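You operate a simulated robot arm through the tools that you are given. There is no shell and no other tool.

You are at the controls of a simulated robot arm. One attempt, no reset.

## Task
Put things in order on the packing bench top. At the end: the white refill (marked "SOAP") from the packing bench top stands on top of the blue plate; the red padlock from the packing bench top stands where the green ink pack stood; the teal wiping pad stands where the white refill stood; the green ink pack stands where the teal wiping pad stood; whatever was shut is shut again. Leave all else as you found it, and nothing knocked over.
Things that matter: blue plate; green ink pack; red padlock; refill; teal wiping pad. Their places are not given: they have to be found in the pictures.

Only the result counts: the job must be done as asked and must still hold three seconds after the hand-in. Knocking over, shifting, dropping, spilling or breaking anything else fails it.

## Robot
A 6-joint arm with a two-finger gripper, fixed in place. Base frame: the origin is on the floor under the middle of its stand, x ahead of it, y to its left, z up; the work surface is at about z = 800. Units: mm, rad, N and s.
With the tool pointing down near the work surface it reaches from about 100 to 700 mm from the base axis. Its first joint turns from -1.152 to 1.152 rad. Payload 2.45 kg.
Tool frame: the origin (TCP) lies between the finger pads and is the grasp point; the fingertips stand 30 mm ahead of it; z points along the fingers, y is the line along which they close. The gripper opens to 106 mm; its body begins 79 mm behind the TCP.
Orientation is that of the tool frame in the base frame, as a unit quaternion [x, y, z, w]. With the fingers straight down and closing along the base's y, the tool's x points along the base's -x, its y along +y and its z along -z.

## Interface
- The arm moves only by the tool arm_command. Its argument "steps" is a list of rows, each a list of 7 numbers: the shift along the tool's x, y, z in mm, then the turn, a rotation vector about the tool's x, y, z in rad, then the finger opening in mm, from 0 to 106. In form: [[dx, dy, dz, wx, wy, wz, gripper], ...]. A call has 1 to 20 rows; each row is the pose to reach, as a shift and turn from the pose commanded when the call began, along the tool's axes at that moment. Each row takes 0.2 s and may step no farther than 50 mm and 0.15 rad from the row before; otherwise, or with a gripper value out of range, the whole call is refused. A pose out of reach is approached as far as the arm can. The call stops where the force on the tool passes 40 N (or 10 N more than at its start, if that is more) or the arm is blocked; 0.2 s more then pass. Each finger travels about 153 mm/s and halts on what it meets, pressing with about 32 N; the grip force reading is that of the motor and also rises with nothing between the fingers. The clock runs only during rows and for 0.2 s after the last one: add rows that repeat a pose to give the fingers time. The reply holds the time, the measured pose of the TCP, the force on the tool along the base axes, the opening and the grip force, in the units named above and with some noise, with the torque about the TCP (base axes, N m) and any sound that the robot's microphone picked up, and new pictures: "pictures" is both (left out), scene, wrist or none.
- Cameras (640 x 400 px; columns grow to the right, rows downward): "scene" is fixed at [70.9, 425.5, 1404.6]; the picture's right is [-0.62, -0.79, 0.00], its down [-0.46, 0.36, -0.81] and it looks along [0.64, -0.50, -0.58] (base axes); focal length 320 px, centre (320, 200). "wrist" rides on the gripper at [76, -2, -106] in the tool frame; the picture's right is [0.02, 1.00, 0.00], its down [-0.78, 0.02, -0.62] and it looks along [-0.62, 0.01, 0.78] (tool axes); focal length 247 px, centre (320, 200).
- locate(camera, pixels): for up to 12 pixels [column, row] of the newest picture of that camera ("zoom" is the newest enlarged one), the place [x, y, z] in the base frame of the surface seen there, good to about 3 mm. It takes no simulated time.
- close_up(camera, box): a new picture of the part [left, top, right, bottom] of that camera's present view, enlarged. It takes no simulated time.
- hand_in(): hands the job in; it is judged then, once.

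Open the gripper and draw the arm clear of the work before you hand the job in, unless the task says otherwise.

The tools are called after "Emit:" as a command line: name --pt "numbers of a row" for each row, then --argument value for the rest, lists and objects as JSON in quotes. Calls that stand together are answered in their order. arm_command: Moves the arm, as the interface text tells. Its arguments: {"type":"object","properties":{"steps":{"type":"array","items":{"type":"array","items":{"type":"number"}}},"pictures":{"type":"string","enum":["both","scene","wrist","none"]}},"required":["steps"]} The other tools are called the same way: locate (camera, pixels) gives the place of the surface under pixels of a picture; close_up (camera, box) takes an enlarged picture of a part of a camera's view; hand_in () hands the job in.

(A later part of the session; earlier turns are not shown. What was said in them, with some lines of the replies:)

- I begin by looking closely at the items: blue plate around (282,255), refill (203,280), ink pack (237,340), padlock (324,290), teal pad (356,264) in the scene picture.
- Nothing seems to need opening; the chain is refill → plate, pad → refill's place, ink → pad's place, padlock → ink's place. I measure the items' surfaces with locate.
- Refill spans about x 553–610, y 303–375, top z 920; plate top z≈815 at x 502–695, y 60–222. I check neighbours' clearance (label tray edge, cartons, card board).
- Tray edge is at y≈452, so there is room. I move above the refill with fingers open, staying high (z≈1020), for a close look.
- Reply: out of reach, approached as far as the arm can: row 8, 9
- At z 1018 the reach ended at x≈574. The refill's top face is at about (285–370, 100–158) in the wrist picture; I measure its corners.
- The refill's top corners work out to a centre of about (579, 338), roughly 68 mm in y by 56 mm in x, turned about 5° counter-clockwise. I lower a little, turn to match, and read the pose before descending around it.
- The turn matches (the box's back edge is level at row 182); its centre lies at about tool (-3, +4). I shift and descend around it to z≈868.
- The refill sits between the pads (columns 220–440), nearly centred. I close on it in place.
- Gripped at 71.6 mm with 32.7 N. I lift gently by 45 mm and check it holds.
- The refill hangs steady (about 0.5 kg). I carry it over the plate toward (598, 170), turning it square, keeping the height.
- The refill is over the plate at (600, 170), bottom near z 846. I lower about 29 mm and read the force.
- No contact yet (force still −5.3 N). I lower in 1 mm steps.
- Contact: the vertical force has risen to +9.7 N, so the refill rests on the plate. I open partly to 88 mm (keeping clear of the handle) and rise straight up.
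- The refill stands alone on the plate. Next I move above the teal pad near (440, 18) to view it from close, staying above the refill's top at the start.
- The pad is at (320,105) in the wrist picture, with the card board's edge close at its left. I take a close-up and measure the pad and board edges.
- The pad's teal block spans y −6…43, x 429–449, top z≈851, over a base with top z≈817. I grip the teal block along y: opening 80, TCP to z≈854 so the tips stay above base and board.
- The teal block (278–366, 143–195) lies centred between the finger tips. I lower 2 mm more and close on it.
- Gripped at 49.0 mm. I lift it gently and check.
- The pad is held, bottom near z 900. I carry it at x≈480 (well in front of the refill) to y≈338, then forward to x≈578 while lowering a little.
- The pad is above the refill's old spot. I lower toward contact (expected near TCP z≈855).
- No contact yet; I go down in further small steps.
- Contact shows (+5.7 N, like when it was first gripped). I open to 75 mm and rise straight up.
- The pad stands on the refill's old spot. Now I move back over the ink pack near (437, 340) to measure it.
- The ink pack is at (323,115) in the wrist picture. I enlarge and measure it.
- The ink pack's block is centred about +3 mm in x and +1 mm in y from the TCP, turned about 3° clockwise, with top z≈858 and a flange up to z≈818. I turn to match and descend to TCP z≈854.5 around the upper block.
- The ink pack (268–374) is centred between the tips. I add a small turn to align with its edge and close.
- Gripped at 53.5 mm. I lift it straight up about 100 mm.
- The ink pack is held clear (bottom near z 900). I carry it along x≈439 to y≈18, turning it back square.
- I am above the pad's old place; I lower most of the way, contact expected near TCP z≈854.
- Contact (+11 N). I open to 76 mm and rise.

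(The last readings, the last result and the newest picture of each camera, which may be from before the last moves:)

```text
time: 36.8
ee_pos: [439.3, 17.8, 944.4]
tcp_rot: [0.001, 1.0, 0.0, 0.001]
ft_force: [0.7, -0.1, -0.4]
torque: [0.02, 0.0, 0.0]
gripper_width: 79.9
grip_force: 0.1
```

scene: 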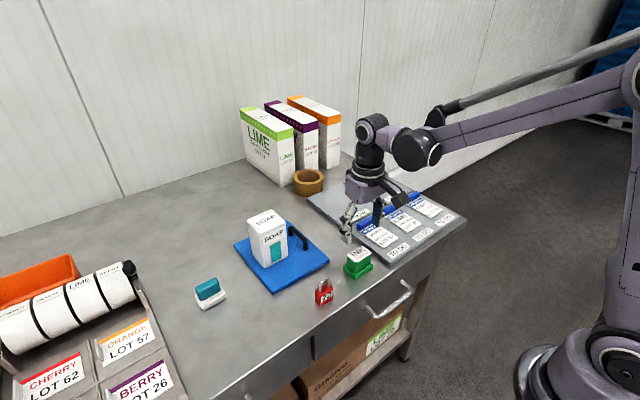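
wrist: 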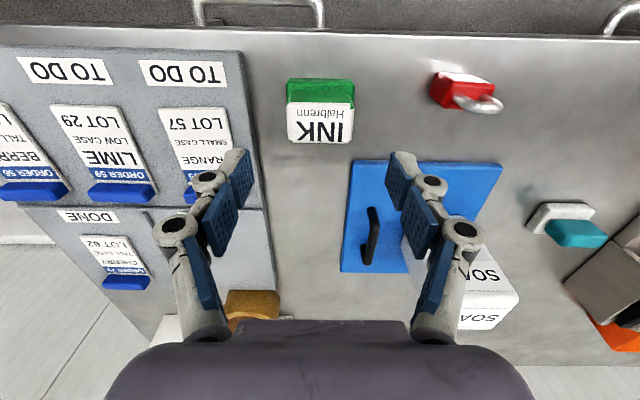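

The ink pack stands on the pad's old place. Now I move above the padlock near (422, 140).

Emit:
arm_command --pt "5 40 0 0 0 0 80" --pt "10 82 0 0 0 0 80" --pt "17 122 5 0 0 0 80" --pt "17 122 5 0 0 0 80" --pictures "both"

```text
time: 37.8
ee_pos: [424.0, 139.9, 938.1]
tcp_rot: [0.001, 1.0, 0.0, 0.001]
ft_force: [0.0, -0.3, 0.4]
torque: [0.0, -0.01, -0.02]
gripper_width: 79.9
grip_force: 0.0
```

scene: 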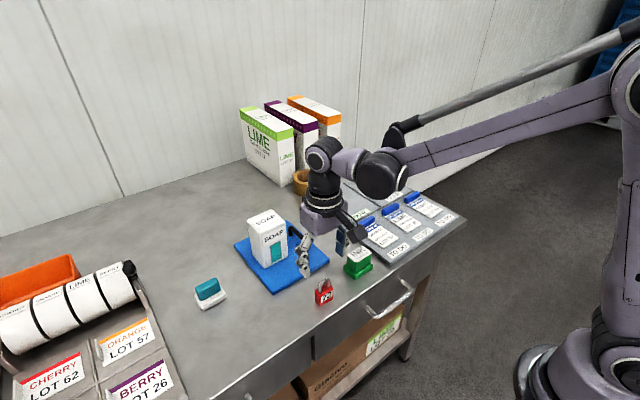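
wrist: 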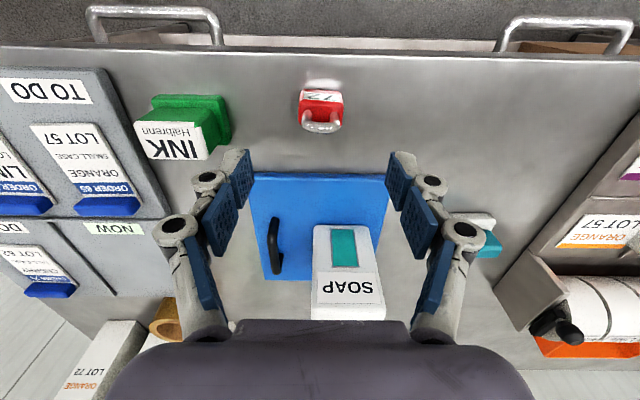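

The padlock is at (320,108) in the wrist picture. I enlarge and measure it.

Emit:
close_up --camera "wrist" --box '[272, 75, 368, 145]'

Emit:
locate --camera "wrist" --pixels '[[302, 92], [341, 92], [321, 97], [302, 108], [341, 108], [320, 110], [306, 124], [335, 124], [320, 129], [320, 118]]'

```text
5.71 times, centred on (320, 110) of wrist
```

zoom: 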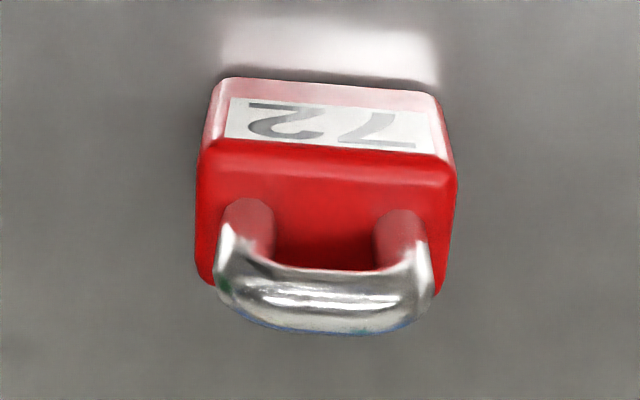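

```text
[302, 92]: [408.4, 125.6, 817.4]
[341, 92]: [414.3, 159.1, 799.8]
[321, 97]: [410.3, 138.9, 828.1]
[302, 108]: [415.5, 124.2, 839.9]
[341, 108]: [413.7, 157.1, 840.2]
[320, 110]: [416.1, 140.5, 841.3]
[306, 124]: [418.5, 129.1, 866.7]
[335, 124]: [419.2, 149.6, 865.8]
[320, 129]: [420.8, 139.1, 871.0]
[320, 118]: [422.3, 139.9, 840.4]
```

The padlock body is about 36 mm wide (y 121–158), x 409–429, top z≈841, shackle to z≈871, turned ~3° clockwise. I descend to TCP z≈838 to grip the body along y.

Emit:
arm_command --pt "4 0 15 0 0 0.03 80" --pt "4.7 -0.5 40 0 0 0.05 75" --pt "4.7 -0.5 65 0 0 0.05 70" --pt "4.7 -0.5 85 0 0 0.05 70" --pt "4.7 -0.5 97 0 0 0.05 70" --pt "4.7 -0.5 101 0 0 0.05 70" --pt "4.7 -0.5 101 0 0 0.05 70" --pictures "both"

```text
time: 39.4
ee_pos: [416.5, 139.9, 839.2]
tcp_rot: [0.026, 1.0, 0.0, 0.0]
ft_force: [0.0, 0.0, -0.4]
torque: [-0.01, -0.02, -0.01]
gripper_width: 70.0
grip_force: 0.0
```

scene: 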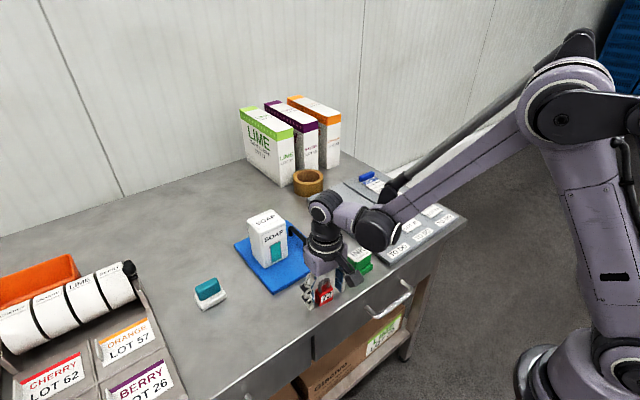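
wrist: 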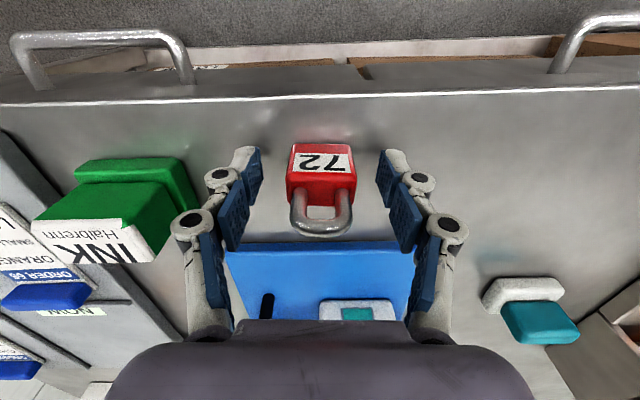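

The padlock (288–355) is centred between the fingers. I close on the body.

Emit:
arm_command --pt "0 0 0 0 0 0.01 60" --pt "0 0 0 0 0 0.01 48" --pt "0 0 0 0 0 0.01 40" --pt "0 0 0 0 0 0.01 32" --pt "0 0 0 0 0 0.01 22" --pt "0 0 0 0 0 0.01 22" --pictures "wrist"

```text
time: 40.8
ee_pos: [416.3, 139.0, 839.4]
tcp_rot: [0.031, 1.0, 0.0, 0.001]
ft_force: [0.2, 0.3, 3.1]
torque: [0.0, 0.03, 0.01]
gripper_width: 37.0
grip_force: 32.1
```

wrist: 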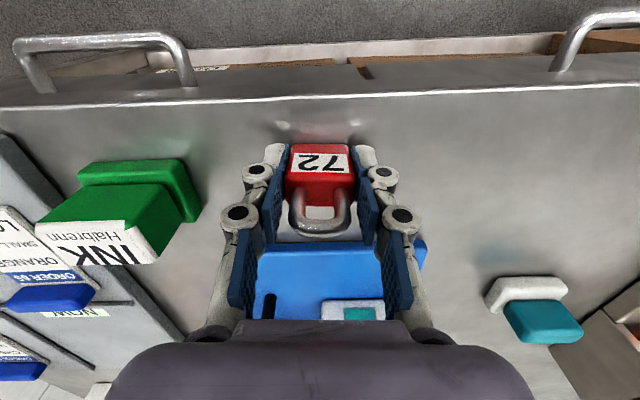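

Gripped at 37.0 mm. I lift it straight up about 60 mm.

Emit:
arm_command --pt "0 0 -5 0 0 0 22" --pt "0 0 -20 0 0 0 22" --pt "0 0 -45 0 0 0 22" --pt "0 0 -65 0 0 0 22" --pt "0 0 -65 0 0 0 22" --pictures "both"

```text
time: 42.0
ee_pos: [417.7, 138.8, 902.8]
tcp_rot: [0.03, 1.0, 0.0, 0.001]
ft_force: [-0.5, 0.2, -0.8]
torque: [-0.02, 0.01, -0.02]
gripper_width: 36.7
grip_force: 32.3
```

scene: 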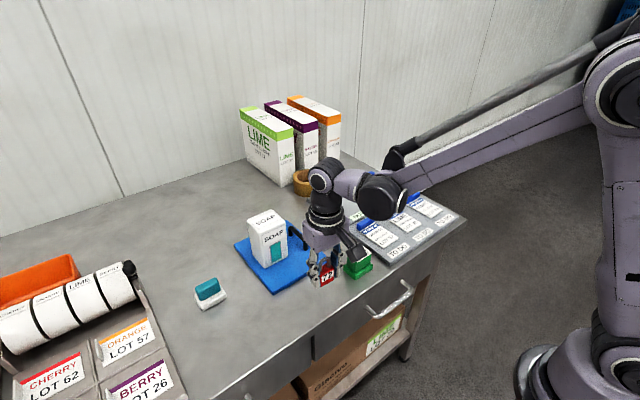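
wrist: 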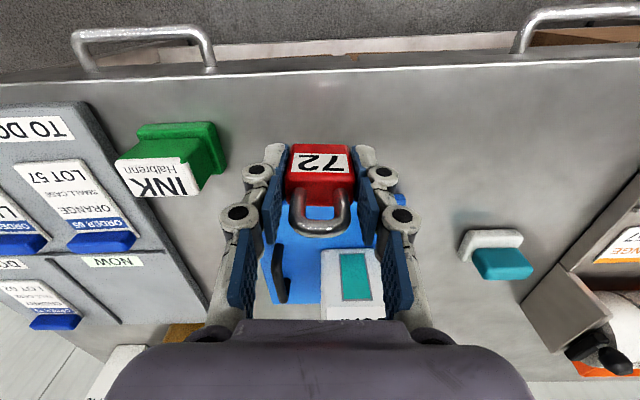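

The padlock is held. I carry it toward the ink pack's old place (439, 339), turning it square, with the bottom near z 863.

Emit:
arm_command --pt "-1 22 0 0 0 -0.01 22" --pt "-3 62 0 0 0 -0.02 22" --pt "-5 102 0 0 0 -0.03 22" --pt "-7 142 0 0 0 -0.04 22" --pt "-9 180 0 0 0 -0.05 22" --pt "-10 201 0 0 0 -0.06 22" --pt "-10 201 0 0 0 -0.06 22" --pictures "both"

```text
time: 43.6
ee_pos: [440.6, 340.1, 904.0]
tcp_rot: [0.001, 1.0, -0.001, 0.0]
ft_force: [0.4, 0.3, -1.0]
torque: [0.01, 0.0, 0.01]
gripper_width: 37.2
grip_force: 32.2
```

scene: 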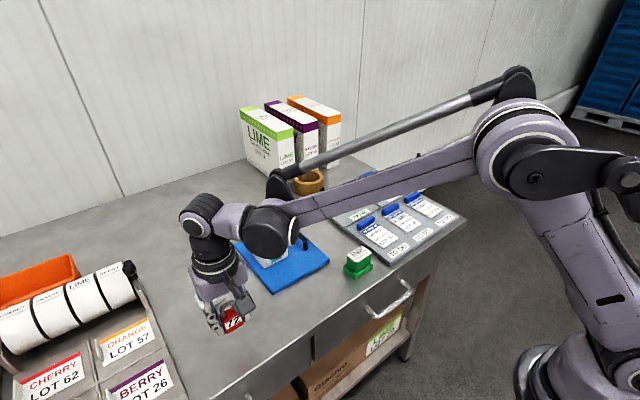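
wrist: 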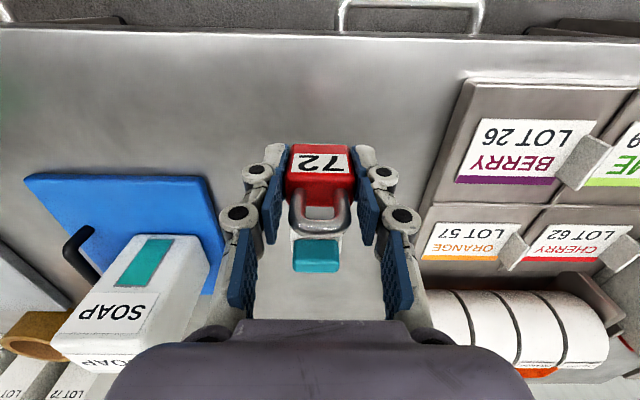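

The padlock is over the spot. I lower to just above contact (gripped at TCP z≈839).

Emit:
arm_command --pt "1 -0.5 25 0 0 0 22" --pt "1 -0.5 45 0 0 0 22" --pt "1 -0.5 57 0 0 0 22" --pt "1 -0.5 61 0 0 0 22" --pt "1 -0.5 61 0 0 0 22" --pictures "none"

```text
time: 44.8
ee_pos: [438.0, 338.9, 841.6]
tcp_rot: [0.001, 1.0, 0.0, 0.002]
ft_force: [0.5, 0.0, -0.7]
torque: [0.02, -0.01, 0.03]
gripper_width: 37.1
grip_force: 31.8
```

Emit:
arm_command --pt "0 0 1.5 0 0 0 22" --pt "0 0 2.5 0 0 0 22" --pt "0 0 3.3 0 0 0 22" --pictures "none"

```text
time: 45.6
ee_pos: [437.7, 338.0, 838.4]
tcp_rot: [0.002, 1.0, 0.0, 0.001]
ft_force: [-0.1, 0.6, -0.8]
torque: [-0.02, 0.01, 0.0]
gripper_width: 37.2
grip_force: 32.1
```

No contact yet. I continue with small steps.

Emit:
arm_command --pt "0 0 0.7 0 0 0 22" --pt "0 0 1.3 0 0 0 22" --pictures "none"

```text
time: 46.2
ee_pos: [437.7, 337.7, 839.2]
tcp_rot: [0.0, 1.0, 0.0, 0.0]
ft_force: [-0.2, 0.6, 24.5]
torque: [0.0, -0.03, 0.0]
gripper_width: 37.0
grip_force: 32.0
```

Contact (+24.5 N). I ease up 0.6 mm to relieve the press, then open to 60 mm and rise.

Emit:
arm_command --pt "0 0 -0.6 0 0 0 22" --pt "0 0 -0.6 0 0 0 38" --pt "0 0 -0.6 0 0 0 46" --pt "0 0 -0.6 0 0 0 60" --pt "0 0 -0.6 0 0 0 62" --pt "0 0 -15 0 0 0 62" --pt "0 0 -45 0 0 0 65" --pt "0 0 -90 0 0 0 80" --pt "0 0 -130 0 0 0 80" --pictures "both"

```text
time: 48.2
ee_pos: [437.7, 337.2, 965.5]
tcp_rot: [0.001, 1.0, 0.001, 0.001]
ft_force: [-0.1, 0.3, 0.0]
torque: [-0.01, 0.03, -0.01]
gripper_width: 80.0
grip_force: 0.1
```

scene: 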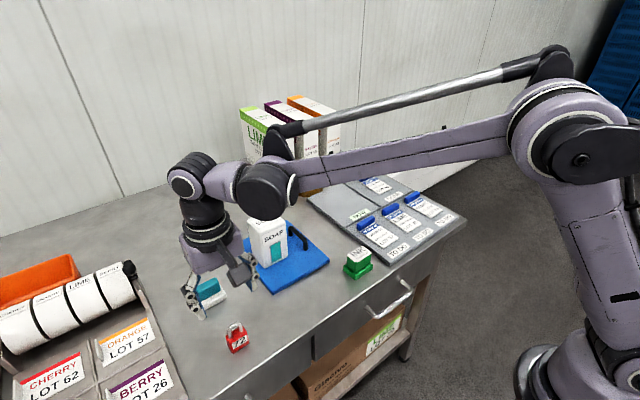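
wrist: 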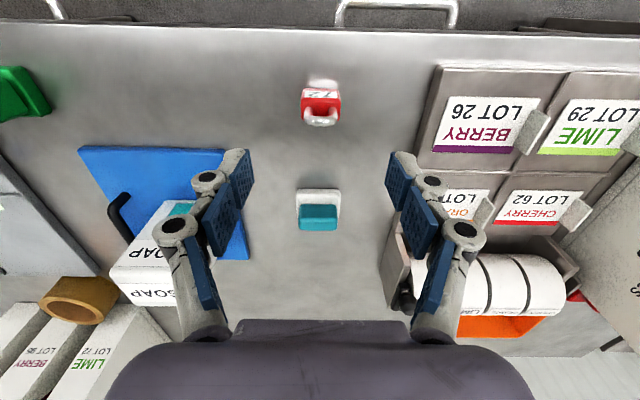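

All four items are placed. I withdraw up and back to about the starting pose to check everything with a clear view.

Emit:
arm_command --pt "0 0 -45 0 0 0 90" --pt "0 0 -90 0 0 0 106" --pt "3 -35 -120 0 0 0 106" --pt "6 -75 -140 0 0 0 106" --pt "9 -120 -155 0 0 0 106" --pt "12 -165 -170 0 0 0 106" --pt "15 -210 -180 0 0 0 106" --pt "18 -255 -188 0 0 0 106" --pt "18 -297 -188 0 0 0 106" --pt "18 -297 -188 0 0 0 106" --pictures "both"

Emit:
close_up --camera "scene" --box '[160, 200, 400, 370]'

Emit:
locate --camera "zoom" --pixels '[[212, 105], [335, 50], [434, 145], [305, 218], [345, 66], [380, 115]]'

```text
time: 50.4
ee_pos: [420.1, 40.5, 1157.1]
tcp_rot: [0.0, 1.0, 0.0, 0.001]
ft_force: [-0.2, -0.3, -0.3]
torque: [0.01, -0.04, 0.0]
gripper_width: 106.4
grip_force: 0.1
```

scene: 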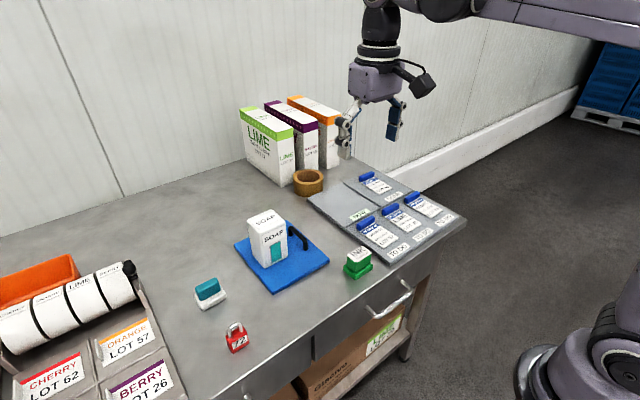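
wrist: 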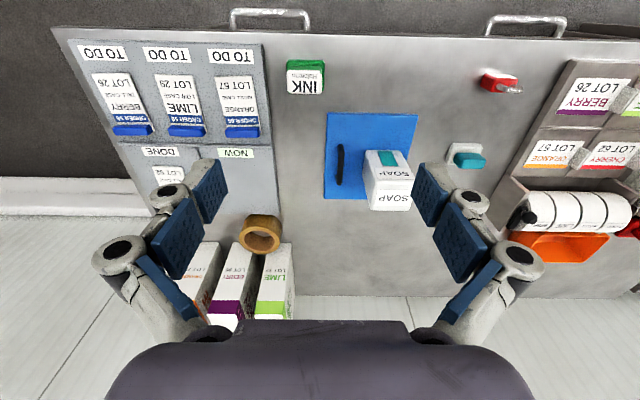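

```text
2.35 times, centred on (280, 285) of scene
```

zoom: 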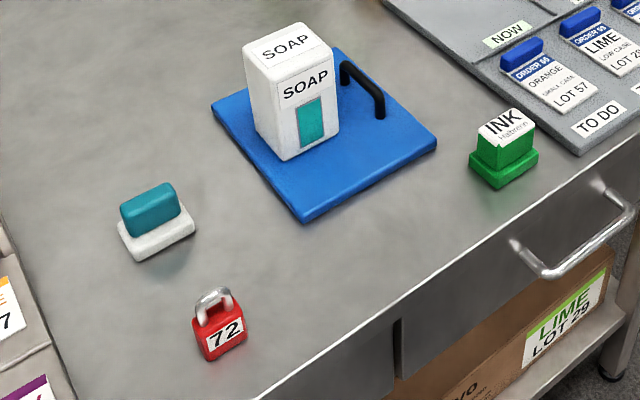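

```text
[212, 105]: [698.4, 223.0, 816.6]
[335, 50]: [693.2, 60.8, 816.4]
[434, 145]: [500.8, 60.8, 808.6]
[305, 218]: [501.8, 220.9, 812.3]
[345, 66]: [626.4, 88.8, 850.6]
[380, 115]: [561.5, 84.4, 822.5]
```

The plate's corners read as before, all four items stand upright in their new places, and the gripper is open and clear. I hand the job in.

Emit:
hand_in

```text
The job is handed in.
```

I moved all four items as asked and handed the job in. The final pictures show everything upright and the gripper open and clear of the bench. I did not get a verdict on the result.

| Item | Where it stands now | Centre (x, y) in mm |
|---|---|---|
| White SOAP refill | On top of the blue plate | (598, 170) |
| Teal wiping pad | Where the refill stood | (579, 338) |
| Green ink pack | Where the wiping pad stood | (439, 18) |
| Red padlock | Where the ink pack stood | (438, 338) |

- **Accuracy:** each item's spot matches my measurement of the original place to about 2 mm. The pose readings themselves vary by 1 to 3 mm.
- **Orientation:** I set each item down square to the bench, so those that had been turned a few degrees are now straight.
- **Blue plate:** its corners measured the same before and after, to within the locate accuracy.
- **Doors and drawers:** nothing needed opening, so nothing had to be shut again.
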